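You operate a simulated robot arm through the tools that you are given. There is no shell and no other tool. Be economical: measure what you need, move in short steps, check, and stop when the job is done.

You run a simulated two-armed robot. Do the job below in one go: nothing can be reset, and whatever is moved stays where it is left.

## Task
Pick up the small white box from the bench top with one hand, pass it to the other hand and put it on the shelf of the red table. Set down upright: small white box.

It is judged by the outcome, as a careful person would: the job done as asked, and still so three seconds after it is handed in. It fails if anything else is knocked over, pushed out of place, dropped, spilled or broken.

## Robot
Two 7-joint arms with two-finger grippers on one trunk, on a base that drives. Base frame: it is fixed to the floor where the robot stands at the start and does not move with it; the origin is under the middle of the robot, x ahead of it, y to its left, z up; the surface under the hand at the start is at about z = 0.85. Readings come in m, rad, newtons and seconds.
The left shoulder is at the start at [0.085, 0.216, 1.117], the right one opposite. With the tool pointing down near the work surface each hand reaches from about 0.32 to 0.82 m from the robot's upright axis, wherever it stands, measured 20 degrees to its own side. Places, roughly: shelf of the red table [-4, -1.3, 0.3]. Payload 3.18 kg a hand.
Tool frame (each hand has its own): the origin (TCP) lies between the finger pads and is the grasp point; the fingertips stand 0.03 m ahead of it; z points along the fingers, y is the line along which they close. The gripper opens to 0.144 m. The gripper's body begins 0.103 m behind the TCP.
Orientation is told as [roll, pitch, yaw] about the base's x, y, z axes, in that order, counted from this pose: with the fingers straight down and closing along the base's y, the tool's x points along the base's -x, its y along +y and its z along -z.

## Interface
- The arms move only by the tool send_rows. It takes "left_targets", "right_targets" or both (then of equal length, played together; a hand with none holds still); each is a list of rows, each a list of 7 numbers: the shift along the base's x, y, z in m, then the turn, a rotation vector about the base's x, y, z in rad, then the finger opening in m, from 0 to 0.144. In form: [[dx, dy, dz, ax, ay, az, jaw], ...]. A call has 1 to 20 rows; each row is the pose to reach, as a shift and turn from the pose commanded when the call began. Each row takes 0.2 s and may step no farther than 0.05 m and 0.15 rad from the row before; otherwise, or with a gripper value out of range, the whole call is refused. A pose out of reach is approached as far as the arm can. The call stops where the force on the tool passes 40 N (or 10 N more than at its start, if that is more) or the arm is blocked; 0.2 s more then pass. The fingers move at their own pace and stop on an object; they squeeze with about 32 N. The grip force told is the motor's: it shows also when the fingers shut on nothing. Time passes only in rows, and 0.2 s behind the last, so rows that repeat a pose let the fingers close. The reply holds the time, the measured pose of the TCP, the force on the tool along the base axes, the opening and the grip force, in the units named above and with some noise, with the torque about the TCP (base axes, N m) and any sound that the robot's microphone picked up.
- Cameras (640 x 400 px; columns grow to the right, rows downward): "scene" is now at [0.1721, 0.0018, 1.3145]; the picture's right is [-0.10, -0.99, 0.00], its down [-0.49, 0.05, -0.87] and it looks along [0.87, -0.09, -0.49] (base axes); focal length 247 px, centre (320, 200). "left" rides on the left gripper at [0.076, -0.016, -0.143] in its tool frame; the picture's right is [0.21, 0.98, 0.00], its down [-0.84, 0.18, -0.51] and it looks along [-0.50, 0.11, 0.86] (tool axes); focal length 218 px, centre (320, 200). "right" rides on the right gripper at [0.077, 0.016, -0.143] in its tool frame; the picture's right is [-0.21, 0.98, 0.00], its down [-0.84, -0.18, -0.51] and it looks along [-0.50, -0.11, 0.86] (tool axes); focal length 218 px, centre (320, 200). There is no depth. A picture from a camera that has moved, and an enlarged one, comes with that camera's place and axes in the base frame and with its lens. The place of the scene camera against the robot may be out by one fixed shift of up to 0.025 m in any direction.
- get_image(camera): a new picture of that camera. The clock stands still meanwhile.
- move_column(by): slides the trunk up (or, below 0, down) by that many m; the arms and the scene camera ride with it, the base frame stays. It gives what a move gives, with no picture.
- roll_base(legs): drives the robot by 1 to 6 legs, each [ahead, left, turn to the left] in m, m and rad, along the robot's own axes; the way and the turn of a leg run together, so that a leg with both is an arc; at most 1.5 m and 3.142 rad a leg. The arms and the cameras ride along, it lands a little off, and it stops where it bumps. It gives what a move gives.
- turn_head(pan, tilt): turns the head with the scene camera to pan (to the left, within 1.396 rad either way) and tilt (down, from -0.506 to 1.204), counted from straight ahead of the robot. It gives what a move gives.
- close_up(camera, box): a new picture of the part [left, top, right, bottom] of that camera's present view, enlarged. The clock stands still meanwhile.
- sign_off(): hands the job in; it is judged then, once.

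Go step by step. Nothing tells you exact positions but the pictures and the camera data: compare them with the known pose of the tool, close in by small moves and look again before you grip or let go. The budget is 120 turns and 108 pictures, counting those below and the enlarged ones. Unless the task says otherwise, let go and move clear before handing in, and close with one line.

The tools are called after ">>>" as name(argument=value, ...) on one line, values as JSON. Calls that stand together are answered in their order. send_rows: Moves the arms, as the interface text tells. Its arguments: {"type":"object","properties":{"left_targets":{"type":"array","items":{"type":"array","items":{"type":"number"}}},"right_targets":{"type":"array","items":{"type":"array","items":{"type":"number"}}}},"required":[]} The other tools are called the same way: move_column (by) slides the trunk up or down; roll_base (legs) drives the base; turn_head (pan, tilt) turns the head that bears the scene camera; get_image (camera) takes a picture; close_up (camera, box) takes an enlarged picture of a part of a camera's view; sign_off () hands the job in.

At the start:

```text
time_s: 0.0
left_eef_pos: [0.4138, 0.0592, 1.1331]
left_tool_rot: [0.0, 0.0, -0.001]
left_wrist_force: [-0.6, 0.3, 0.2]
left_moment: [-0.01, 0.02, -0.01]
left_grip_width: 0.1439
left_finger_force: 0.1
right_eef_pos: [0.4377, -0.2305, 1.1758]
right_tool_rot: [0.001, 0.001, -0.001]
right_wrist_force: [-0.2, 0.7, -0.6]
right_moment: [-0.02, -0.02, -0.03]
right_grip_width: 0.1439
right_finger_force: 0.1
trunk travel left (down, up): [-0.2, 0.169]
robot x, y, heading: [0.0001, -0.0026, 0.009]
head pan, tilt: [-0.105, 0.513]
```

scene: 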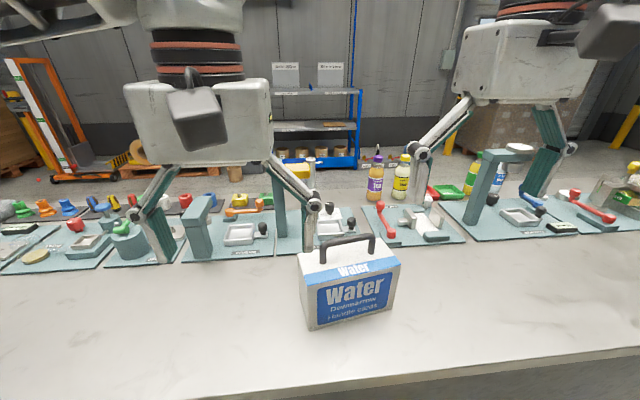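
right: 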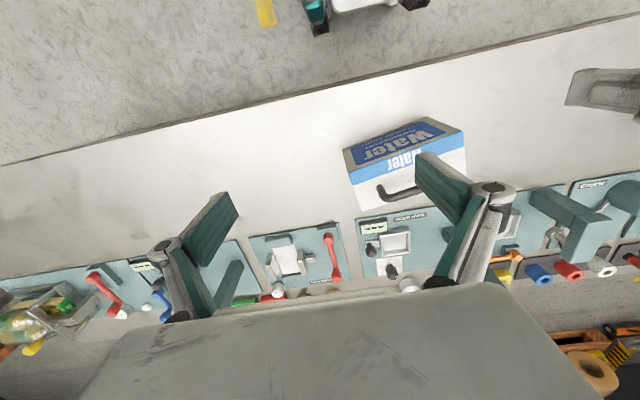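
left: 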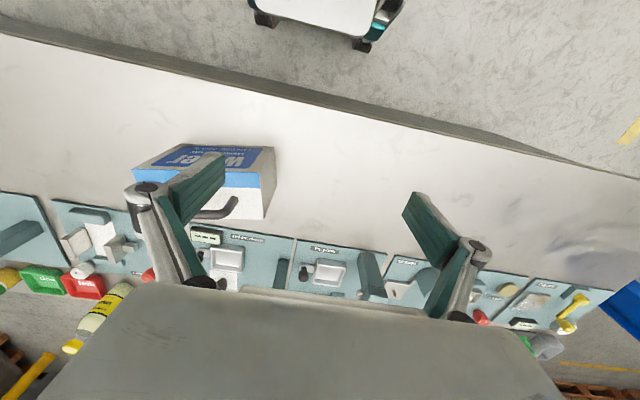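

The white box is the "Water" carton with a handle, near x≈0.5, y≈-0.1 on the bench. I'll look closer at it before planning the grasp.

>>> close_up(camera="scene", box=[270, 210, 430, 350])

>>> close_up(camera="right", box=[320, 100, 500, 220])

```text
2.86 times, centred on (350, 280) of scene
camera zoom: at [0.1721, 0.0018, 1.3145], right [-0.1, -0.99, 0.0], down [-0.49, 0.05, -0.87], along [0.87, -0.09, -0.49], focal length 706 px, centre (234, -29)
```

zoom: 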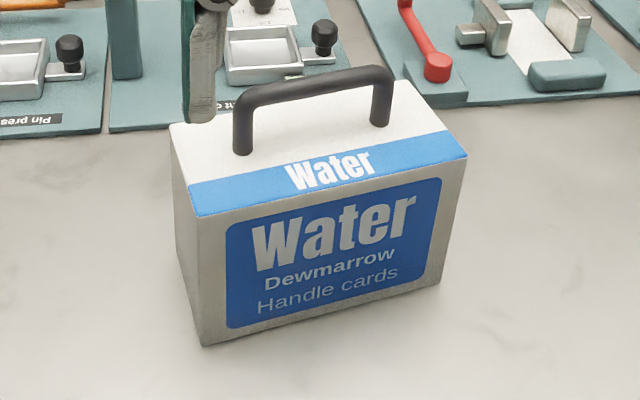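

```text
3.33 times, centred on (410, 160) of right
camera zoom: at [0.3612, -0.2157, 1.3191], right [0.21, 0.98, 0.0], down [0.84, -0.18, 0.51], along [0.5, -0.11, -0.86], focal length 728 px, centre (20, 333)
```

zoom: 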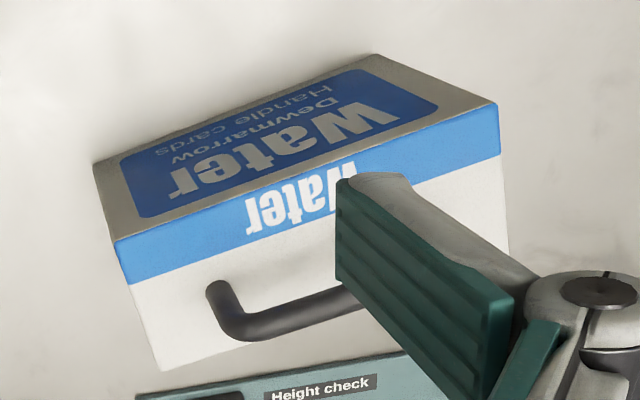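

The box is about 0.18 long (nearly along y), 0.08 deep and 0.13 tall, centred near (0.541, -0.104) with the handle top near z≈1.03. I'll move the left hand aside and turn the right hand above the box so it closes across the thin side.

>>> send_rows(right_targets=[[0.01, 0.012, 0, 0, 0, -0.14, 0.144], [0.02, 0.025, 0, 0, 0, -0.28, 0.144], [0.03, 0.038, 0, 0, 0, -0.42, 0.144], [0.04, 0.05, 0, 0, 0, -0.56, 0.144], [0.05, 0.063, 0, 0, 0, -0.7, 0.144], [0.06, 0.076, 0, 0, 0, -0.84, 0.144], [0.07, 0.089, 0, 0, 0, -0.98, 0.144], [0.08, 0.1, 0, 0, 0, -1.12, 0.144], [0.09, 0.113, 0, 0, 0, -1.26, 0.144], [0.103, 0.1265, 0, 0, 0, -1.398, 0.144], [0.103, 0.1265, 0, 0, 0, -1.398, 0.144]], left_targets=[[0, 0.03, 0, 0, 0, 0, 0.144], [0, 0.06, 0, 0, 0, 0, 0.144], [0, 0.1, 0, 0, 0, 0, 0.144], [0, 0.14, 0, 0, 0, 0, 0.144], [0, 0.18, 0, 0, 0, 0, 0.144], [0, 0.22, 0, 0, 0, 0, 0.144], [0, 0.25, 0, 0, 0, 0, 0.144], [0, 0.25, 0, 0, 0, 0, 0.144], [0, 0.25, 0, 0, 0, 0, 0.144], [0, 0.25, 0, 0, 0, 0, 0.144], [0, 0.25, 0, 0, 0, 0, 0.144]])

>>> get_image(camera="right")

>>> get_image(camera="scene")

```text
time_s: 2.4
left_eef_pos: [0.4152, 0.3114, 1.1334]
left_tool_rot: [-0.002, 0.001, -0.001]
left_wrist_force: [-1.0, 0.0, 0.1]
left_moment: [-0.02, -0.02, 0.02]
left_grip_width: 0.1441
left_finger_force: 0.1
right_eef_pos: [0.5406, -0.1056, 1.1765]
right_tool_rot: [0.0, 0.003, -1.4]
right_wrist_force: [0.4, -0.1, 0.6]
right_moment: [0.03, -0.04, -0.02]
right_grip_width: 0.1437
right_finger_force: 0.0
trunk travel left (down, up): [-0.2, 0.169]
robot x, y, heading: [-0.0002, 0.0038, 0.001]
head pan, tilt: [-0.105, 0.513]
```

```text
102 pictures are left
camera right: at [0.5432, -0.0287, 1.3186], right [1.0, -0.04, 0.0], down [-0.03, -0.86, 0.51], along [-0.02, -0.51, -0.86], focal length 218 px, centre (320, 200)
```

right: 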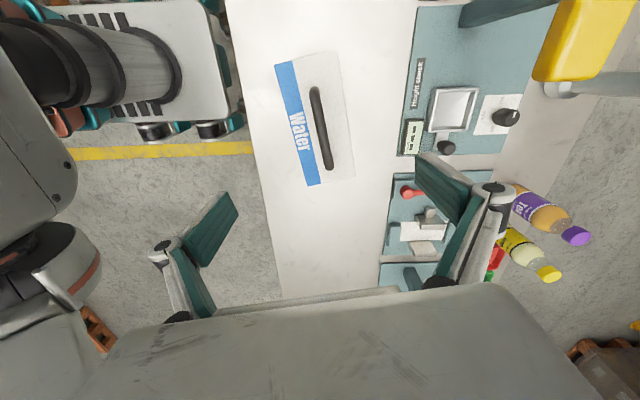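

```text
101 pictures are left
camera scene: at [0.1718, 0.0015, 1.3145], right [-0.1, -0.99, 0.0], down [-0.49, 0.05, -0.87], along [0.87, -0.09, -0.49], focal length 247 px, centre (320, 200)
```

scene: 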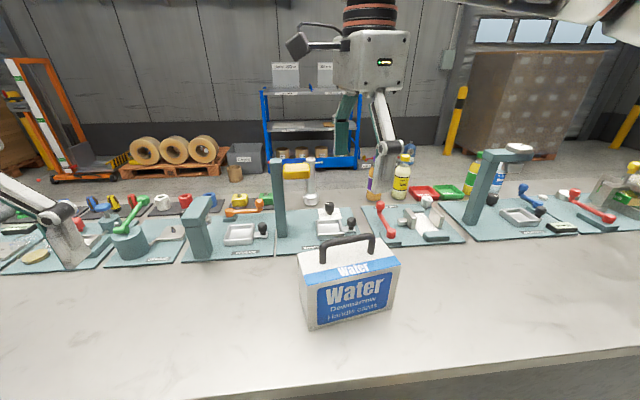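

The right hand is centred over the box and aligned; the fixtures behind start at x≈0.7, clear of the fingers. Lowering to a TCP height of about 0.955 and closing.

>>> send_rows(right_targets=[[0, 0.001, -0.04, 0, 0, 0, 0.144], [0, 0.001, -0.08, 0, 0, 0, 0.144], [0, 0.001, -0.12, 0, 0, 0, 0.144], [0, 0.001, -0.16, 0, 0, 0, 0.144], [0, 0.001, -0.19, 0, 0, 0, 0.144], [0, 0.001, -0.21, 0, 0, 0, 0.144], [0, 0.001, -0.22, 0, 0, 0, 0.144], [0, 0.001, -0.22, 0, 0, 0, 0.144]])

>>> get_image(camera="scene")

>>> get_image(camera="right")

```text
time_s: 4.2
left_eef_pos: [0.4163, 0.3101, 1.1327]
left_tool_rot: [0.002, 0.001, 0.0]
left_wrist_force: [-0.2, 0.8, -0.3]
left_moment: [-0.01, -0.01, 0.02]
left_grip_width: 0.1439
left_finger_force: 0.1
right_eef_pos: [0.5402, -0.1037, 0.9542]
right_tool_rot: [-0.001, 0.001, -1.4]
right_wrist_force: [-0.4, 0.5, 0.0]
right_moment: [0.03, 0.0, -0.02]
right_grip_width: 0.1437
right_finger_force: 0.2
trunk travel left (down, up): [-0.2, 0.169]
robot x, y, heading: [0.0013, -0.0054, 0.003]
head pan, tilt: [-0.105, 0.513]
```

```text
100 pictures are left
camera scene: at [0.1721, 0.0019, 1.3145], right [-0.1, -0.99, 0.0], down [-0.49, 0.05, -0.87], along [0.87, -0.09, -0.49], focal length 247 px, centre (320, 200)
```

scene: 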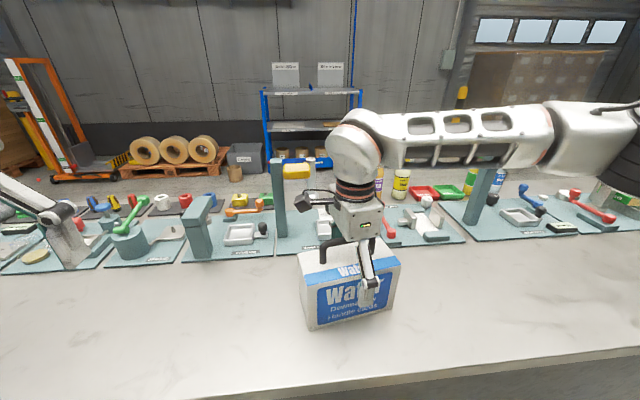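

```text
99 pictures are left
camera right: at [0.542, -0.0263, 1.0985], right [1.0, -0.04, 0.0], down [-0.03, -0.86, 0.51], along [-0.02, -0.51, -0.86], focal length 218 px, centre (320, 200)
```

right: 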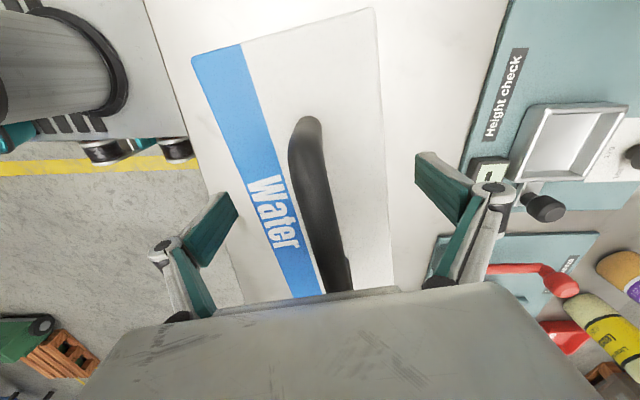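

The fingers straddle the box with clearance both sides. Closing, then lifting slightly.

>>> send_rows(right_targets=[[0, 0, 0, 0, 0, 0, 0.06], [0, 0, 0, 0, 0, 0, 0.06], [0, 0, 0, 0, 0, 0, 0.06], [0, 0, 0, 0, 0, 0, 0.06]])

>>> send_rows(right_targets=[[0, 0, 0.02, 0, 0, 0, 0.06], [0, 0, 0.05, 0, 0, 0, 0.06], [0, 0, 0.08, 0, 0, 0, 0.06], [0, 0, 0.08, 0, 0, 0, 0.06]])

>>> get_image(camera="scene")

```text
time_s: 5.2
left_eef_pos: [0.4151, 0.3107, 1.1323]
left_tool_rot: [0.001, 0.0, 0.0]
left_wrist_force: [-0.2, 0.2, -0.2]
left_moment: [-0.03, -0.01, 0.03]
left_grip_width: 0.144
left_finger_force: 0.0
right_eef_pos: [0.5381, -0.1036, 0.955]
right_tool_rot: [0.002, 0.002, -1.398]
right_wrist_force: [1.3, -0.9, 2.5]
right_moment: [0.01, -0.43, -0.07]
right_grip_width: 0.0856
right_finger_force: 31.9
trunk travel left (down, up): [-0.2, 0.169]
robot x, y, heading: [-0.0004, -0.0039, 0.004]
head pan, tilt: [-0.105, 0.513]
```

```text
time_s: 6.2
left_eef_pos: [0.4161, 0.3111, 1.1313]
left_tool_rot: [0.001, 0.0, -0.001]
left_wrist_force: [-0.6, 0.1, -0.2]
left_moment: [0.01, -0.04, 0.03]
left_grip_width: 0.1438
left_finger_force: 0.0
right_eef_pos: [0.5405, -0.1025, 1.033]
right_tool_rot: [-0.001, -0.001, -1.397]
right_wrist_force: [-0.2, 0.2, -5.1]
right_moment: [-0.01, 0.0, 0.06]
right_grip_width: 0.0856
right_finger_force: 31.7
trunk travel left (down, up): [-0.2, 0.169]
robot x, y, heading: [-0.0027, -0.0005, -0.0]
head pan, tilt: [-0.105, 0.513]
```

```text
98 pictures are left
camera scene: at [0.173, 0.0016, 1.3142], right [-0.1, -0.99, 0.0], down [-0.49, 0.05, -0.87], along [0.87, -0.09, -0.49], focal length 247 px, centre (320, 200)
```

scene: 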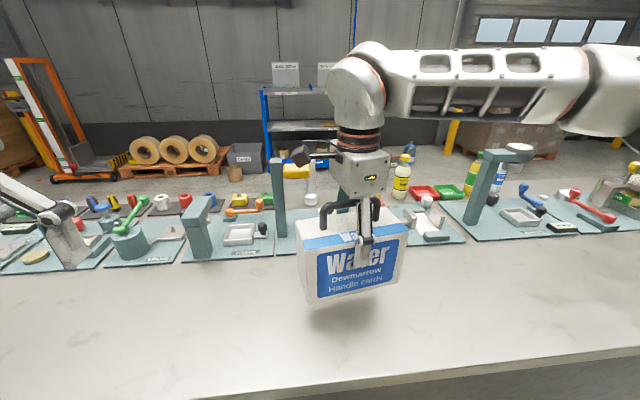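

The box is held firmly (about 0.5 kg). Next I raise it 0.1 m and turn the left hand to point sideways at the box's left end, closing across its thin side with its camera upward.

>>> send_rows(right_targets=[[0, 0, 0.02, 0, 0, 0, 0.06], [0, 0, 0.04, 0, 0, 0, 0.06], [0, 0, 0.06, 0, 0, 0, 0.06], [0, 0, 0.08, 0, 0, 0, 0.06], [0, 0, 0.1, 0, 0, 0, 0.06], [0, 0, 0.1, 0, 0, 0, 0.06], [0, 0, 0.1, 0, 0, 0, 0.06], [0, 0, 0.1, 0, 0, 0, 0.06], [0, 0, 0.1, 0, 0, 0, 0.06], [0, 0, 0.1, 0, 0, 0, 0.06], [0, 0, 0.1, 0, 0, 0, 0.06], [0, 0, 0.1, 0, 0, 0, 0.06], [0, 0, 0.1, 0, 0, 0, 0.06], [0, 0, 0.1, 0, 0, 0, 0.06], [0, 0, 0.1, 0, 0, 0, 0.06], [0, 0, 0.1, 0, 0, 0, 0.06]], left_targets=[[0.005, -0.005, 0, -0.089, 0.0748, 0.089, 0.144], [0.011, -0.011, 0, -0.178, 0.1496, 0.178, 0.144], [0.016, -0.016, 0, -0.267, 0.2244, 0.267, 0.144], [0.022, -0.021, 0, -0.356, 0.2992, 0.356, 0.144], [0.027, -0.027, 0, -0.445, 0.374, 0.445, 0.144], [0.033, -0.032, 0, -0.534, 0.4488, 0.534, 0.144], [0.038, -0.037, 0, -0.623, 0.5236, 0.623, 0.144], [0.044, -0.043, 0, -0.712, 0.5984, 0.712, 0.144], [0.049, -0.048, 0, -0.801, 0.6732, 0.801, 0.144], [0.055, -0.053, 0, -0.89, 0.748, 0.89, 0.144], [0.06, -0.059, 0, -0.979, 0.8228, 0.979, 0.144], [0.066, -0.064, 0, -1.068, 0.8976, 1.068, 0.144], [0.071, -0.069, -0.02, -1.157, 0.9724, 1.157, 0.144], [0.077, -0.075, -0.04, -1.246, 1.0472, 1.246, 0.144], [0.082, -0.08, -0.05, -1.335, 1.122, 1.335, 0.144], [0.082, -0.08, -0.05, -1.335, 1.122, 1.335, 0.144]])

>>> get_image(camera="scene")

>>> get_image(camera="left")

```text
time_s: 9.6
left_eef_pos: [0.4969, 0.2301, 1.0844]
left_tool_rot: [1.945, 1.569, -2.595]
left_wrist_force: [-0.3, 0.3, 0.1]
left_moment: [0.0, -0.02, -0.03]
left_grip_width: 0.1441
left_finger_force: 0.0
right_eef_pos: [0.5408, -0.1025, 1.1344]
right_tool_rot: [0.0, 0.002, -1.397]
right_wrist_force: [0.5, 0.1, -5.4]
right_moment: [-0.05, 0.01, 0.01]
right_grip_width: 0.0856
right_finger_force: 31.5
trunk travel left (down, up): [-0.2, 0.169]
robot x, y, heading: [0.0005, -0.0034, 0.001]
head pan, tilt: [-0.105, 0.513]
```

```text
97 pictures are left
camera scene: at [0.1725, 0.0016, 1.3144], right [-0.1, -0.99, 0.0], down [-0.49, 0.05, -0.87], along [0.87, -0.09, -0.49], focal length 247 px, centre (320, 200)
```

scene: 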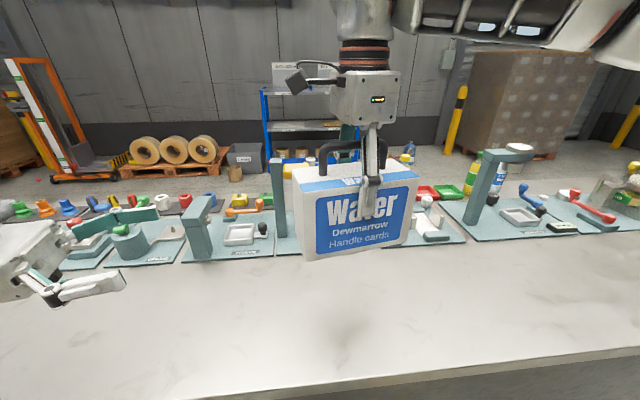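

```text
96 pictures are left
camera left: at [0.4887, 0.3728, 1.1602], right [-0.96, -0.17, 0.21], down [-0.27, 0.47, -0.84], along [0.04, -0.87, -0.5], focal length 218 px, centre (320, 200)
```

left: 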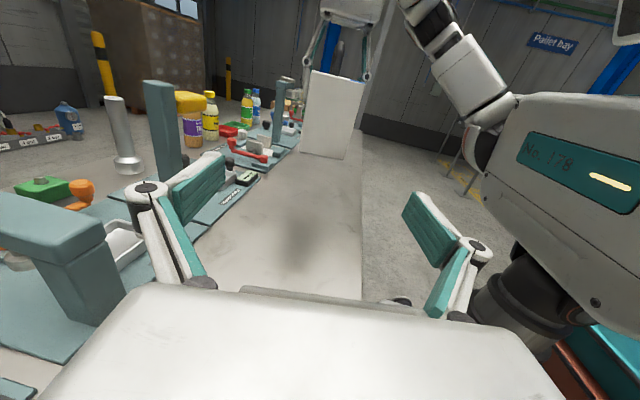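

The left hand is oriented as wanted. Aligning it to the box's long axis and approaching part way to check.

>>> send_rows(left_targets=[[-0.01, -0.03, 0, 0, 0, 0, 0.144], [-0.006, -0.06, 0, 0, 0, 0, 0.144], [0.002, -0.095, 0, 0, 0, 0, 0.144], [0.008, -0.13, 0, 0, 0, 0, 0.144], [0.0125, -0.155, 0, 0, 0, 0, 0.144], [0.0125, -0.155, 0, 0, 0, 0, 0.144]])

>>> get_image(camera="left")

>>> get_image(camera="right")

>>> get_image(camera="scene")

```text
time_s: 11.0
left_eef_pos: [0.509, 0.0754, 1.0834]
left_tool_rot: [-1.494, 1.571, 0.248]
left_wrist_force: [-1.4, 0.6, 0.7]
left_moment: [0.01, 0.0, -0.01]
left_grip_width: 0.1439
left_finger_force: 0.0
right_eef_pos: [0.5409, -0.1027, 1.1361]
right_tool_rot: [-0.002, -0.001, -1.398]
right_wrist_force: [0.1, 0.7, -5.6]
right_moment: [-0.04, 0.01, 0.0]
right_grip_width: 0.0854
right_finger_force: 32.0
trunk travel left (down, up): [-0.2, 0.169]
robot x, y, heading: [0.0031, 0.0008, -0.004]
head pan, tilt: [-0.105, 0.513]
```

```text
95 pictures are left
camera left: at [0.5, 0.2184, 1.1602], right [-0.96, -0.17, 0.21], down [-0.26, 0.47, -0.84], along [0.04, -0.87, -0.5], focal length 218 px, centre (320, 200)
```

left: 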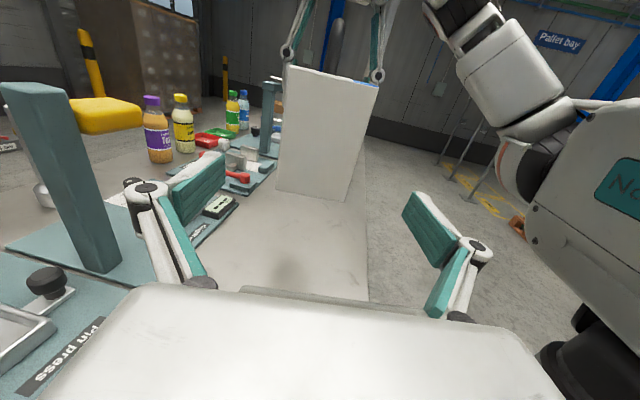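

```text
94 pictures are left
camera right: at [0.5441, -0.025, 1.2794], right [1.0, -0.04, 0.0], down [-0.03, -0.86, 0.51], along [-0.02, -0.51, -0.86], focal length 218 px, centre (320, 200)
```

right: 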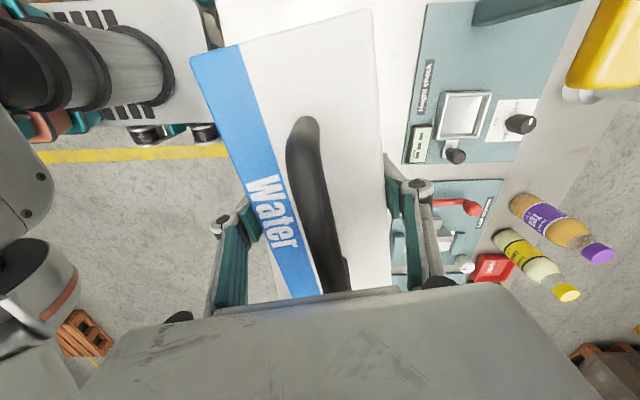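

```text
93 pictures are left
camera scene: at [0.1723, 0.002, 1.3145], right [-0.1, -0.99, 0.0], down [-0.49, 0.05, -0.87], along [0.87, -0.09, -0.49], focal length 247 px, centre (320, 200)
```

scene: 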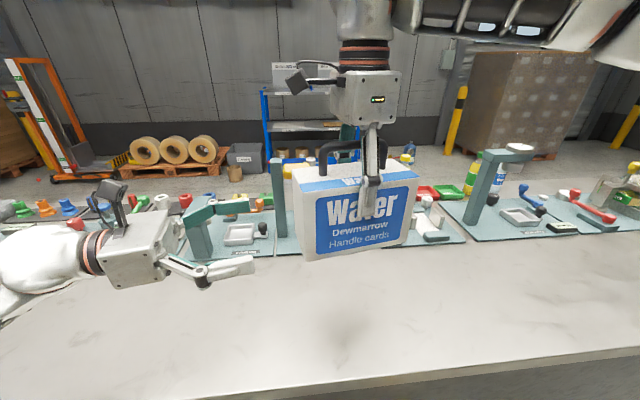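

Alignment looks right: box end is centred between the left fingers. Advancing so the left fingers straddle the lower left end, then checking.

>>> send_rows(left_targets=[[0.005, -0.03, 0, 0, 0, 0, 0.144], [0.011, -0.06, 0, 0, 0, 0, 0.144], [0.016, -0.09, 0, 0, 0, 0, 0.144], [0.021, -0.12, 0, 0, 0, 0, 0.144], [0.0215, -0.124, 0, 0, 0, 0, 0.144]])

>>> get_image(camera="left")

>>> get_image(camera="scene")

```text
time_s: 12.2
left_eef_pos: [0.5309, -0.0487, 1.0817]
left_tool_rot: [-0.11, 1.57, 1.632]
left_wrist_force: [0.3, -0.4, 1.3]
left_moment: [-0.04, -0.02, 0.01]
left_grip_width: 0.1439
left_finger_force: 0.1
right_eef_pos: [0.5415, -0.1024, 1.1357]
right_tool_rot: [0.0, 0.001, -1.397]
right_wrist_force: [-0.2, -0.1, -5.1]
right_moment: [-0.05, 0.0, 0.04]
right_grip_width: 0.0855
right_finger_force: 31.7
trunk travel left (down, up): [-0.2, 0.169]
robot x, y, heading: [0.0024, -0.001, 0.005]
head pan, tilt: [-0.105, 0.513]
```

```text
92 pictures are left
camera left: at [0.5223, 0.0935, 1.1587], right [-0.96, -0.17, 0.21], down [-0.26, 0.47, -0.84], along [0.04, -0.87, -0.5], focal length 218 px, centre (320, 200)
```

left: 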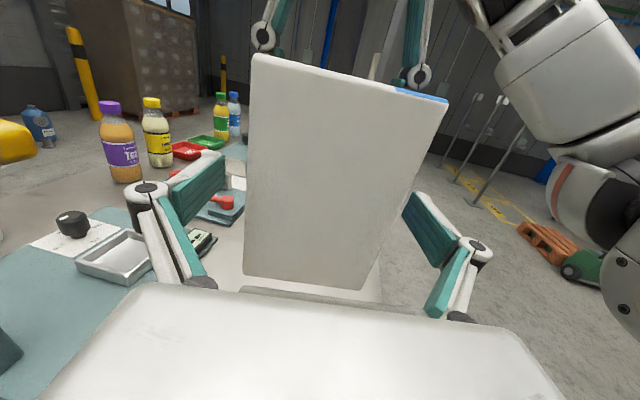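

```text
91 pictures are left
camera scene: at [0.1724, 0.002, 1.3144], right [-0.1, -0.99, 0.0], down [-0.49, 0.05, -0.87], along [0.87, -0.09, -0.49], focal length 247 px, centre (320, 200)
```

scene: 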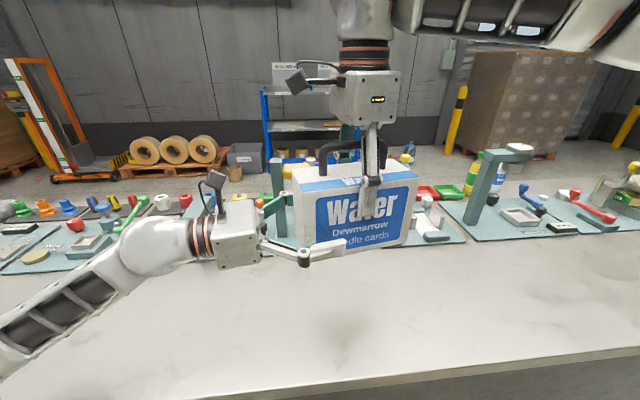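

The left fingers straddle the lower end, clear of the right fingers. Closing the left hand.

>>> send_rows(left_targets=[[0, 0, 0, 0, 0, 0, 0.06], [0, 0, 0, 0, 0, 0, 0.06], [0, 0, 0, 0, 0, 0, 0.06], [0, 0, 0, 0, 0, 0, 0.06], [0, 0, 0, 0, 0, 0, 0.06]])

>>> get_image(camera="scene")

```text
time_s: 13.4
left_eef_pos: [0.5313, -0.0485, 1.0818]
left_tool_rot: [-0.627, 1.572, 1.118]
left_wrist_force: [7.5, 6.2, 0.1]
left_moment: [0.02, 0.04, 0.61]
left_grip_width: 0.0857
left_finger_force: 31.9
right_eef_pos: [0.5417, -0.1022, 1.1357]
right_tool_rot: [-0.002, 0.001, -1.399]
right_wrist_force: [-6.3, -6.4, -3.1]
right_moment: [-0.28, 0.36, -0.21]
right_grip_width: 0.0857
right_finger_force: 31.7
trunk travel left (down, up): [-0.2, 0.169]
robot x, y, heading: [0.002, -0.002, -0.002]
head pan, tilt: [-0.105, 0.513]
```

```text
90 pictures are left
camera scene: at [0.1725, 0.0017, 1.3144], right [-0.1, -0.99, 0.0], down [-0.49, 0.05, -0.87], along [0.87, -0.09, -0.49], focal length 247 px, centre (320, 200)
```

scene: 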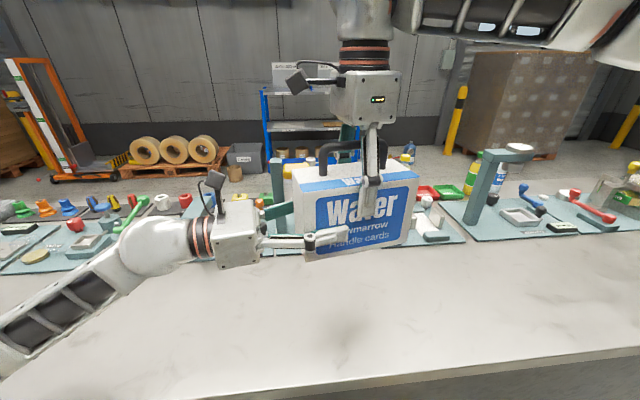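

Both hands hold it. Opening the right hand fully, then raising it clear.

>>> send_rows(right_targets=[[0, 0, 0, 0, 0, 0, 0.1], [0, 0, 0, 0, 0, 0, 0.144], [0, 0, 0, 0, 0, 0, 0.144], [0, 0, 0, 0, 0, 0, 0.144]])

>>> get_image(camera="right")

>>> get_image(camera="scene")

```text
time_s: 14.4
left_eef_pos: [0.5308, -0.0486, 1.0826]
left_tool_rot: [0.178, 1.571, 1.919]
left_wrist_force: [0.1, 0.2, 0.1]
left_moment: [0.27, 0.04, 0.01]
left_grip_width: 0.0853
left_finger_force: 31.9
right_eef_pos: [0.5415, -0.1019, 1.1355]
right_tool_rot: [0.0, 0.002, -1.397]
right_wrist_force: [-0.3, -0.5, -1.1]
right_moment: [0.0, 0.01, 0.01]
right_grip_width: 0.1439
right_finger_force: 0.0
trunk travel left (down, up): [-0.2, 0.169]
robot x, y, heading: [0.0005, -0.0001, -0.004]
head pan, tilt: [-0.105, 0.513]
```

```text
89 pictures are left
camera right: at [0.5443, -0.0253, 1.2793], right [1.0, -0.04, 0.0], down [-0.03, -0.86, 0.51], along [-0.02, -0.51, -0.86], focal length 218 px, centre (320, 200)
```

right: 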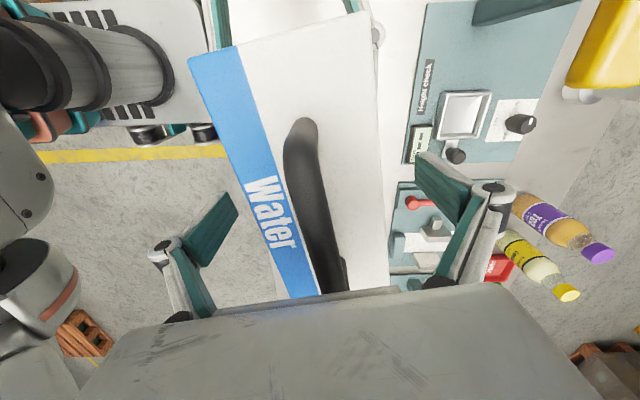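

```text
88 pictures are left
camera scene: at [0.1725, 0.0017, 1.3144], right [-0.1, -0.99, 0.0], down [-0.49, 0.05, -0.87], along [0.87, -0.09, -0.49], focal length 247 px, centre (320, 200)
```

scene: 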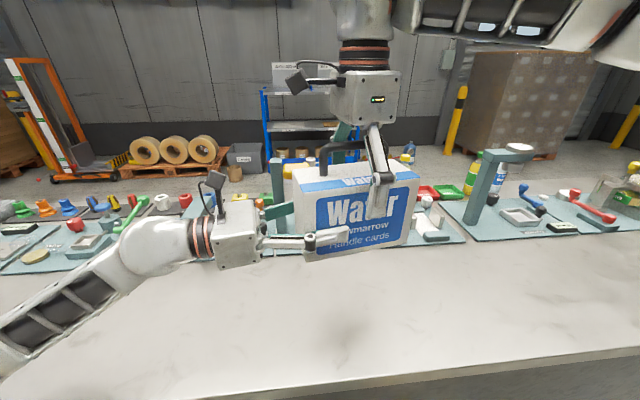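

The left hand holds the box alone with no sag. Raising the right hand clear, then tucking it to the right side.

>>> send_rows(right_targets=[[0, 0, 0.04, 0, 0, 0, 0.144], [0, 0, 0.08, 0, 0, 0, 0.144], [0, 0, 0.12, 0, 0, 0, 0.144], [0, 0, 0.15, 0, 0, 0, 0.144], [0, -0.04, 0.15, 0, 0, 0, 0.144], [-0.02, -0.08, 0.15, 0, 0, 0.14, 0.144], [-0.04, -0.12, 0.15, 0, 0, 0.28, 0.144], [-0.06, -0.16, 0.15, 0, 0, 0.42, 0.144], [-0.08, -0.2, 0.15, 0, 0, 0.56, 0.144], [-0.1, -0.22, 0.15, 0, 0, 0.7, 0.144], [-0.12, -0.24, 0.15, 0, 0, 0.84, 0.144], [-0.14, -0.25, 0.13, 0, 0, 0.98, 0.144], [-0.16, -0.25, 0.1, 0, 0, 1.12, 0.1], [-0.17, -0.25, 0.1, 0, 0, 1.26, 0.06], [-0.17, -0.25, 0.1, 0, 0, 1.39, 0.02]])

>>> get_image(camera="scene")

```text
time_s: 17.6
left_eef_pos: [0.5313, -0.0513, 1.0814]
left_tool_rot: [-0.121, 1.568, 1.621]
left_wrist_force: [-0.3, 0.1, -0.1]
left_moment: [0.28, 0.07, 0.0]
left_grip_width: 0.0855
left_finger_force: 32.7
right_eef_pos: [0.3538, -0.3209, 1.2047]
right_tool_rot: [0.016, -0.01, -0.033]
right_wrist_force: [0.2, 0.0, 0.0]
right_moment: [0.02, 0.01, 0.0]
right_grip_width: 0.0201
right_finger_force: 0.0
right hand out of reach, approached as far as the arm can: row 12, 13, 14, 15
trunk travel left (down, up): [-0.2, 0.169]
robot x, y, heading: [-0.0013, 0.0015, 0.003]
head pan, tilt: [-0.105, 0.513]
```

```text
87 pictures are left
camera scene: at [0.1723, 0.0012, 1.3144], right [-0.1, -0.99, 0.0], down [-0.49, 0.05, -0.87], along [0.87, -0.09, -0.49], focal length 247 px, centre (320, 200)
```

scene: 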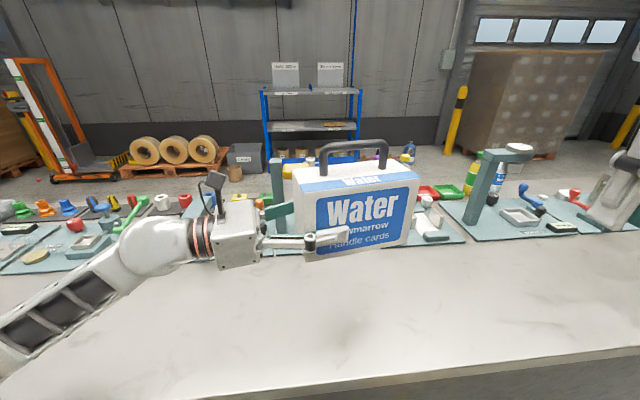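

The right hand is clear. Before driving, I look left and right for obstacles.

>>> turn_head(pan=-1.39, tilt=0.35)

>>> get_image(camera="scene")

>>> turn_head(pan=1.39, tilt=0.35)

>>> get_image(camera="scene")

```text
time_s: 19.1
left_eef_pos: [0.5307, -0.0484, 1.0825]
left_tool_rot: [0.167, 1.572, 1.909]
left_wrist_force: [-0.7, -0.3, 0.9]
left_moment: [0.3, 0.06, -0.01]
left_grip_width: 0.0856
left_finger_force: 31.8
right_eef_pos: [0.3554, -0.3201, 1.2045]
right_tool_rot: [0.015, -0.008, -0.036]
right_wrist_force: [-0.2, 0.3, -0.1]
right_moment: [-0.02, 0.01, 0.03]
right_grip_width: 0.02
right_finger_force: 0.1
trunk travel left (down, up): [-0.2, 0.169]
robot x, y, heading: [-0.0004, 0.0015, -0.0]
head pan, tilt: [-1.389, 0.351]
```

```text
86 pictures are left
camera scene: at [0.0992, -0.0804, 1.3294], right [-0.98, -0.18, 0.0], down [-0.06, 0.34, -0.94], along [0.17, -0.92, -0.34], focal length 247 px, centre (320, 200)
```

scene: 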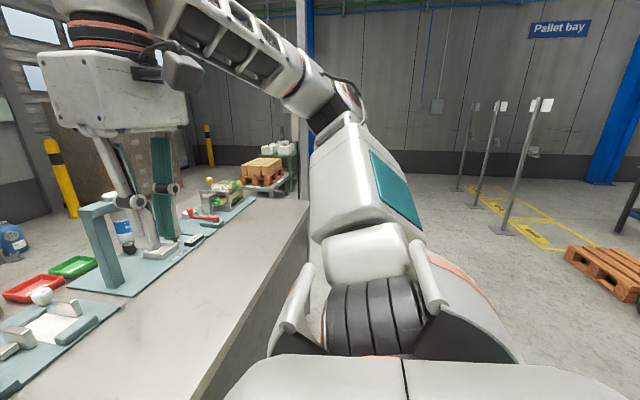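

```text
time_s: 21.5
left_eef_pos: [0.5317, -0.0498, 1.0822]
left_tool_rot: [0.153, 1.573, 1.896]
left_wrist_force: [0.2, 0.6, 0.0]
left_moment: [0.27, 0.03, 0.02]
left_grip_width: 0.0856
left_finger_force: 31.7
right_eef_pos: [0.3549, -0.3204, 1.2062]
right_tool_rot: [0.016, -0.01, -0.036]
right_wrist_force: [-0.5, -1.0, -0.2]
right_moment: [0.03, 0.01, -0.05]
right_grip_width: 0.0201
right_finger_force: 0.0
trunk travel left (down, up): [-0.2, 0.169]
robot x, y, heading: [-0.0015, -0.0034, 0.0]
head pan, tilt: [1.389, 0.351]
```

```text
85 pictures are left
camera scene: at [0.0991, 0.1027, 1.3294], right [0.98, -0.18, 0.0], down [-0.06, -0.34, -0.94], along [0.17, 0.92, -0.34], focal length 247 px, centre (320, 200)
```

scene: 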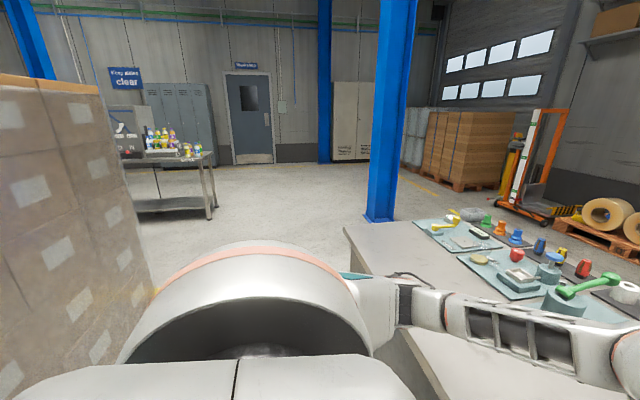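

The sides are clear enough (a wrapped pallet left-back beyond y≈1.9). I'll back away 0.45 m from the bench, then turn right a bit to see what's behind.

>>> roll_base(legs=[[-0.45, 0, 0]])

>>> turn_head(pan=-1.39, tilt=0.4)

>>> roll_base(legs=[[0, 0, -0.6]])

>>> get_image(camera="scene")

```text
time_s: 23.6
left_eef_pos: [0.2397, -0.055, 1.0799]
left_tool_rot: [0.895, 1.564, 2.628]
left_wrist_force: [1.1, 0.2, -6.3]
left_moment: [0.21, 0.06, -0.04]
left_grip_width: 0.0857
left_finger_force: 31.7
right_eef_pos: [0.0632, -0.3254, 1.2046]
right_tool_rot: [0.015, -0.013, -0.037]
right_wrist_force: [0.8, 0.1, -0.5]
right_moment: [0.07, 0.07, -0.01]
right_grip_width: 0.0201
right_finger_force: 0.1
trunk travel left (down, up): [-0.2, 0.169]
robot x, y, heading: [-0.295, -0.0009, -0.006]
head pan, tilt: [1.389, 0.351]
stopped in leg 1: the robot was blocked; the commanded pose is now the measured one
```

```text
time_s: 26.0
left_eef_pos: [0.2386, -0.0541, 1.0822]
left_tool_rot: [0.605, 1.568, 2.338]
left_wrist_force: [0.3, 0.6, -5.0]
left_moment: [0.26, 0.04, -0.03]
left_grip_width: 0.0856
left_finger_force: 32.3
right_eef_pos: [0.0618, -0.3233, 1.2052]
right_tool_rot: [0.014, -0.015, -0.037]
right_wrist_force: [-0.4, 0.2, 0.9]
right_moment: [-0.03, 0.0, -0.01]
right_grip_width: 0.02
right_finger_force: 0.0
trunk travel left (down, up): [-0.2, 0.169]
robot x, y, heading: [-0.2904, -0.0012, -0.005]
head pan, tilt: [-1.389, 0.4]
```

```text
time_s: 28.1
left_eef_pos: [0.1169, -0.3424, 1.083]
left_tool_rot: [0.389, 1.569, 1.527]
left_wrist_force: [0.9, 0.0, -3.5]
left_moment: [0.29, -0.07, 0.0]
left_grip_width: 0.0856
left_finger_force: 32.7
right_eef_pos: [-0.1811, -0.466, 1.2056]
right_tool_rot: [0.016, -0.016, -0.631]
right_wrist_force: [-0.3, -0.8, -0.8]
right_moment: [-0.02, -0.04, 0.01]
right_grip_width: 0.0199
right_finger_force: 0.0
trunk travel left (down, up): [-0.2, 0.169]
robot x, y, heading: [-0.2883, -0.0029, -0.593]
head pan, tilt: [-1.389, 0.4]
```

```text
84 pictures are left
camera scene: at [-0.2633, -0.13, 1.3248], right [-0.91, 0.41, 0.0], down [0.16, 0.36, -0.92], along [-0.37, -0.84, -0.39], focal length 247 px, centre (320, 200)
```

scene: 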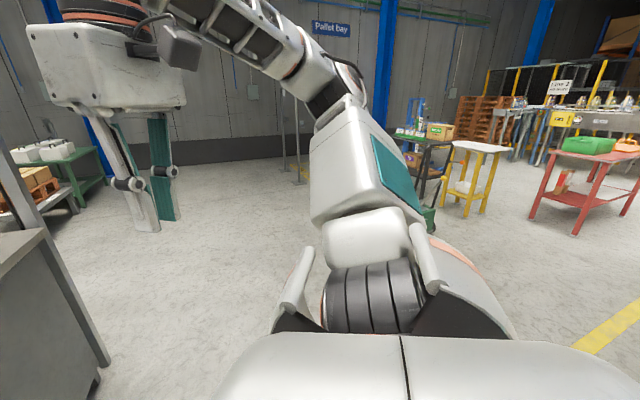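

Backing up met something behind after 0.3 m, but turning was free. The red table with a low shelf is visible to the right; turning further to see what's behind.

>>> roll_base(legs=[[0, 0, -0.6]])

>>> get_image(camera="scene")

```text
time_s: 30.3
left_eef_pos: [-0.1395, -0.5257, 1.081]
left_tool_rot: [0.788, 1.566, 1.341]
left_wrist_force: [-0.2, 0.0, -5.0]
left_moment: [0.13, -0.24, -0.02]
left_grip_width: 0.0858
left_finger_force: 31.8
right_eef_pos: [-0.455, -0.4651, 1.2072]
right_tool_rot: [0.016, -0.018, -1.218]
right_wrist_force: [0.6, -0.3, -0.2]
right_moment: [-0.04, 0.01, 0.01]
right_grip_width: 0.0199
right_finger_force: 0.0
trunk travel left (down, up): [-0.2, 0.169]
robot x, y, heading: [-0.2928, -0.0159, -1.189]
head pan, tilt: [-1.389, 0.4]
stopped in leg 1: the robot was blocked; the commanded pose is now the measured one
```

```text
83 pictures are left
camera scene: at [-0.3471, -0.1446, 1.3249], right [-0.54, 0.84, 0.0], down [0.33, 0.21, -0.92], along [-0.78, -0.49, -0.39], focal length 247 px, centre (320, 200)
```

scene: 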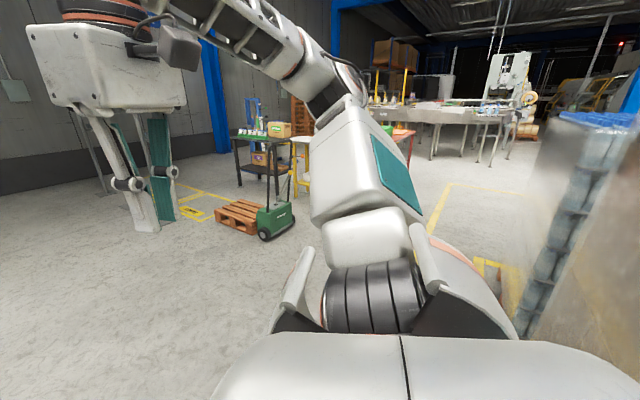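

The robot met something again while turning. Looking to the left side, where the left elbow may be near the bench.

>>> turn_head(pan=1.39, tilt=0.6)

>>> get_image(camera="scene")

>>> turn_head(pan=0.0, tilt=0.6)

>>> get_image(camera="scene")

>>> get_image(camera="right")

>>> get_image(camera="left")

```text
time_s: 32.7
left_eef_pos: [-0.1404, -0.5263, 1.0804]
left_tool_rot: [0.757, 1.567, 1.307]
left_wrist_force: [0.3, -0.2, -6.0]
left_moment: [0.16, -0.22, 0.01]
left_grip_width: 0.0861
left_finger_force: 32.1
right_eef_pos: [-0.454, -0.4656, 1.2068]
right_tool_rot: [0.015, -0.016, -1.219]
right_wrist_force: [-0.3, 0.2, -0.1]
right_moment: [0.0, -0.01, -0.01]
right_grip_width: 0.0201
right_finger_force: 0.0
trunk travel left (down, up): [-0.2, 0.169]
robot x, y, heading: [-0.2911, -0.0185, -1.193]
head pan, tilt: [1.389, 0.6]
```

```text
82 pictures are left
camera scene: at [-0.1825, -0.0774, 1.3066], right [0.2, -0.98, 0.0], down [-0.55, -0.11, -0.83], along [0.81, 0.17, -0.56], focal length 247 px, centre (320, 200)
```

scene: 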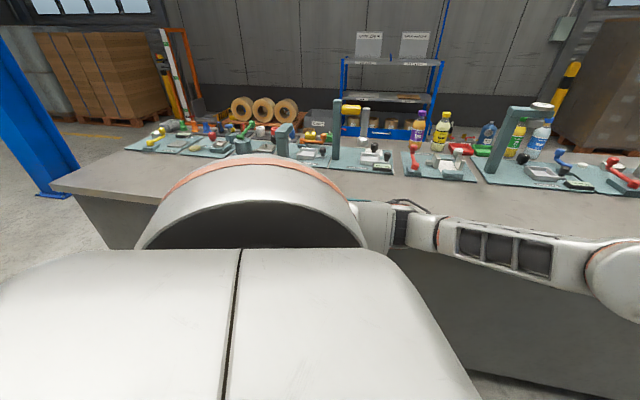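

```text
time_s: 34.2
left_eef_pos: [-0.1387, -0.5266, 1.0814]
left_tool_rot: [0.762, 1.566, 1.312]
left_wrist_force: [-0.1, -0.3, -4.0]
left_moment: [0.12, -0.2, -0.01]
left_grip_width: 0.0853
left_finger_force: 32.0
right_eef_pos: [-0.4549, -0.4651, 1.2067]
right_tool_rot: [0.014, -0.016, -1.219]
right_wrist_force: [0.0, -0.5, 0.5]
right_moment: [0.01, 0.01, -0.01]
right_grip_width: 0.0199
right_finger_force: 0.1
trunk travel left (down, up): [-0.2, 0.169]
robot x, y, heading: [-0.2901, -0.0155, -1.183]
head pan, tilt: [0.0, 0.6]
```

```text
81 pictures are left
camera scene: at [-0.2359, -0.1771, 1.3066], right [-0.93, -0.38, 0.0], down [-0.21, 0.52, -0.82], along [0.31, -0.76, -0.57], focal length 247 px, centre (320, 200)
```

scene: 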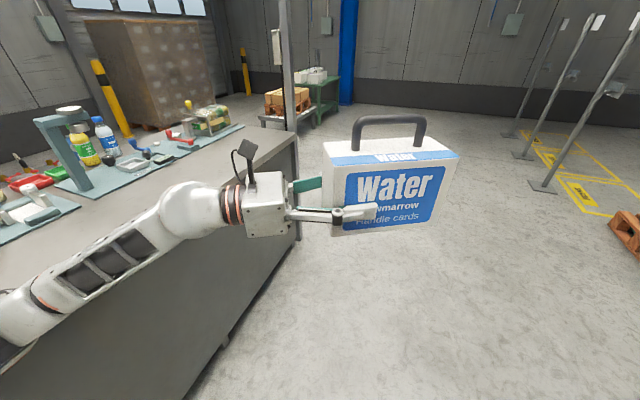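

```text
80 pictures are left
camera right: at [-0.4692, -0.3873, 1.3492], right [0.99, 0.14, 0.02], down [0.11, -0.85, 0.52], along [0.09, -0.51, -0.86], focal length 218 px, centre (320, 200)
```

right: 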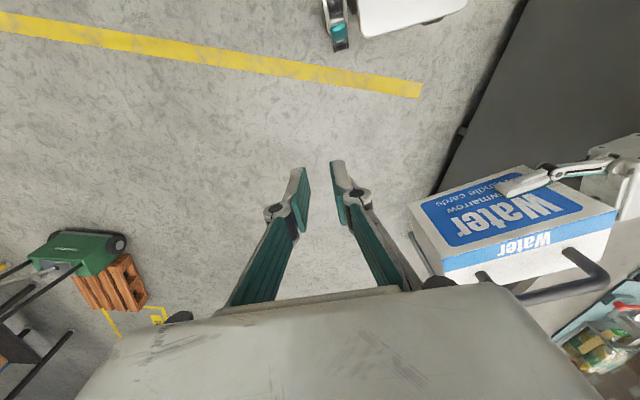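

```text
79 pictures are left
camera left: at [-0.0097, -0.466, 1.1577], right [-0.51, 0.83, 0.21], down [0.34, 0.42, -0.84], along [-0.79, -0.36, -0.5], focal length 218 px, centre (320, 200)
```

left: 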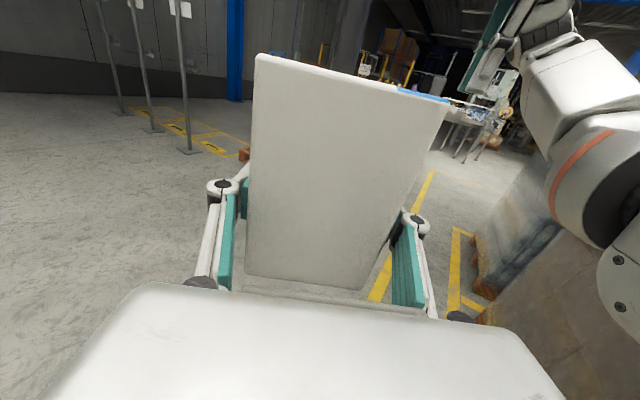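

The bench is on the left and a wrapped pallet is behind-right, so the robot is in a narrow pocket. I'll move out toward -y (forward-right), then turn towards the red table.

>>> roll_base(legs=[[0.35, -0.2, 0], [0.35, -0.2, 0]])

>>> turn_head(pan=-1.3, tilt=0.4)

>>> get_image(camera="scene")

```text
time_s: 38.9
left_eef_pos: [-0.2485, -1.3301, 1.0807]
left_tool_rot: [0.752, 1.567, 1.301]
left_wrist_force: [-0.3, -0.4, -4.9]
left_moment: [0.19, -0.24, -0.03]
left_grip_width: 0.0854
left_finger_force: 31.9
right_eef_pos: [-0.5625, -1.2691, 1.2069]
right_tool_rot: [0.016, -0.016, -1.218]
right_wrist_force: [-0.4, 0.1, -0.3]
right_moment: [0.01, -0.02, 0.02]
right_grip_width: 0.02
right_finger_force: 0.1
trunk travel left (down, up): [-0.2, 0.169]
robot x, y, heading: [-0.4008, -0.8225, -1.189]
head pan, tilt: [0.0, 0.6]
```

```text
time_s: 40.4
left_eef_pos: [-0.2486, -1.3299, 1.0815]
left_tool_rot: [0.755, 1.567, 1.306]
left_wrist_force: [0.0, 1.1, -4.6]
left_moment: [0.16, -0.2, -0.01]
left_grip_width: 0.0855
left_finger_force: 32.3
right_eef_pos: [-0.5634, -1.2671, 1.206]
right_tool_rot: [0.016, -0.016, -1.219]
right_wrist_force: [0.3, -0.3, 0.3]
right_moment: [-0.05, 0.01, -0.02]
right_grip_width: 0.0204
right_finger_force: 0.0
trunk travel left (down, up): [-0.2, 0.169]
robot x, y, heading: [-0.4015, -0.8206, -1.188]
head pan, tilt: [-1.3, 0.4]
```

```text
78 pictures are left
camera scene: at [-0.4501, -0.9552, 1.3248], right [-0.61, 0.79, 0.0], down [0.31, 0.24, -0.92], along [-0.73, -0.56, -0.39], focal length 247 px, centre (320, 200)
```

scene: 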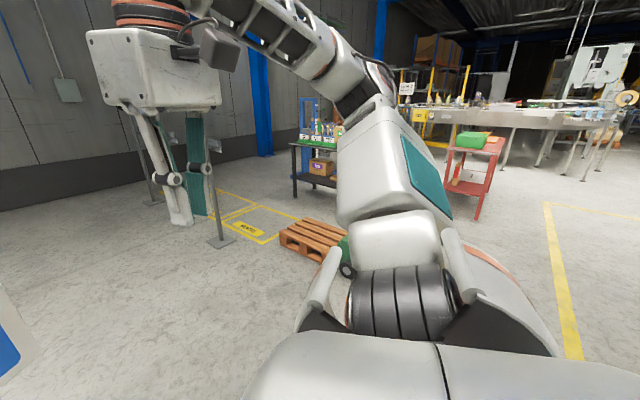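

Now in open floor. Shift a bit further from the bench and turn right to face the red table.

>>> roll_base(legs=[[0, -0.25, 0], [0, 0, -0.95], [0, 0, -0.95]])

>>> turn_head(pan=0.0, tilt=0.35)

>>> get_image(camera="scene")

```text
time_s: 48.0
left_eef_pos: [-1.1593, -0.8878, 1.0812]
left_tool_rot: [0.704, 1.568, -0.652]
left_wrist_force: [-0.4, 0.9, -5.0]
left_moment: [-0.26, -0.07, -0.01]
left_grip_width: 0.0854
left_finger_force: 32.0
right_eef_pos: [-0.997, -0.6118, 1.207]
right_tool_rot: [0.016, -0.016, -3.126]
right_wrist_force: [-0.3, -0.7, 0.3]
right_moment: [-0.01, 0.01, -0.01]
right_grip_width: 0.0199
right_finger_force: 0.0
trunk travel left (down, up): [-0.2, 0.169]
robot x, y, heading: [-0.6245, -0.9139, -3.091]
head pan, tilt: [-1.3, 0.4]
```

```text
time_s: 49.5
left_eef_pos: [-1.1586, -0.8887, 1.082]
left_tool_rot: [0.749, 1.567, -0.608]
left_wrist_force: [0.0, 0.2, -5.1]
left_moment: [-0.27, -0.1, -0.02]
left_grip_width: 0.0854
left_finger_force: 31.7
right_eef_pos: [-0.9967, -0.6108, 1.2071]
right_tool_rot: [0.017, -0.015, -3.126]
right_wrist_force: [-0.7, 1.1, -0.8]
right_moment: [0.01, 0.0, -0.05]
right_grip_width: 0.0199
right_finger_force: 0.0
trunk travel left (down, up): [-0.2, 0.169]
robot x, y, heading: [-0.6302, -0.9138, -3.098]
head pan, tilt: [0.0, 0.351]
```

```text
77 pictures are left
camera scene: at [-0.8311, -0.9114, 1.3293], right [-0.05, 1.0, 0.0], down [0.34, 0.02, -0.94], along [-0.94, -0.04, -0.34], focal length 247 px, centre (320, 200)
```

scene: 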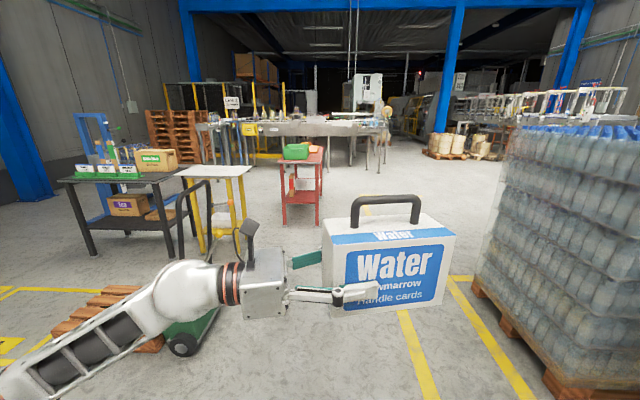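

The red table with a lower shelf is straight ahead slightly left; zooming in on it.

>>> close_up(camera="scene", box=[250, 130, 360, 240])

```text
3.64 times, centred on (305, 185) of scene
camera zoom: at [-0.8311, -0.9114, 1.3293], right [-0.05, 1.0, 0.0], down [0.34, 0.02, -0.94], along [-0.94, -0.04, -0.34], focal length 898 px, centre (374, 254)
```

zoom: 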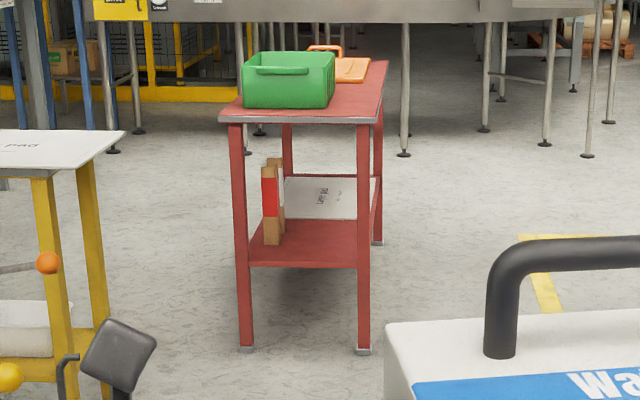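

The table's short end faces me: legs at about x≈-3.55, y≈-1.46 and -1.06, shelf z≈0.31, top ≈0.78. A carton stands on the shelf's left and a white sheet further back, so the near right part (y≈-1.2) is free. I'll turn the left hand to point forward here in the open.

>>> send_rows(left_targets=[[0, -0.025, 0.01, 0, 0, 0.14, 0.06], [0, -0.05, 0.02, 0, 0, 0.28, 0.06], [0, -0.075, 0.02, 0, 0, 0.42, 0.06], [0, -0.1, 0.02, 0, 0, 0.56, 0.06], [0, -0.125, 0.02, 0, 0, 0.7, 0.06], [0, -0.15, 0.02, 0, 0, 0.84, 0.06], [0, -0.175, 0.02, 0, 0, 0.98, 0.06], [0, -0.2, 0.02, 0, 0, 1.12, 0.06], [0, -0.225, 0.02, 0, 0, 1.26, 0.06], [0, -0.25, 0.02, 0, 0, 1.398, 0.06], [0, -0.25, 0.02, 0, 0, 1.398, 0.06]])

>>> get_image(camera="scene")

```text
time_s: 51.6
left_eef_pos: [-1.1743, -1.2104, 0.9668]
left_tool_rot: [-1.767, 1.37, -1.882]
left_wrist_force: [0.2, 0.7, -4.0]
left_moment: [-0.06, -0.3, 0.04]
left_grip_width: 0.0856
left_finger_force: 31.9
left hand out of reach, approached as far as the arm can: row 5, 6, 7, 8, 9, 10
right_eef_pos: [-0.9978, -0.6126, 1.2064]
right_tool_rot: [0.014, -0.016, -3.126]
right_wrist_force: [-0.5, 0.1, -0.7]
right_moment: [-0.01, 0.01, -0.02]
right_grip_width: 0.0198
right_finger_force: 0.1
trunk travel left (down, up): [-0.2, 0.169]
robot x, y, heading: [-0.6282, -0.9103, -3.095]
head pan, tilt: [0.0, 0.351]
stopped in row 10 (left hand): the arm was blocked; the commanded pose is now the measured one
```

```text
75 pictures are left
camera scene: at [-0.831, -0.9117, 1.3294], right [-0.05, 1.0, 0.0], down [0.34, 0.02, -0.94], along [-0.94, -0.04, -0.34], focal length 247 px, centre (320, 200)
```

scene: 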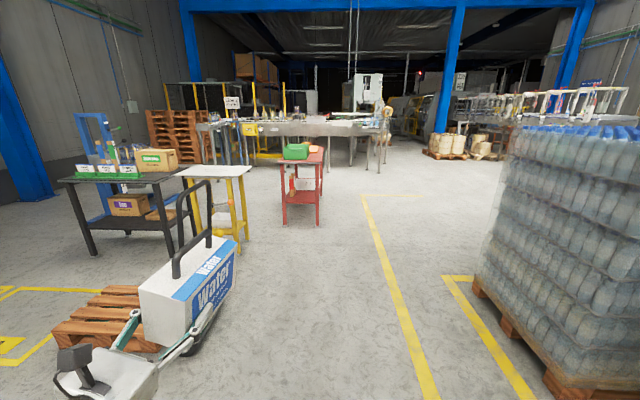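

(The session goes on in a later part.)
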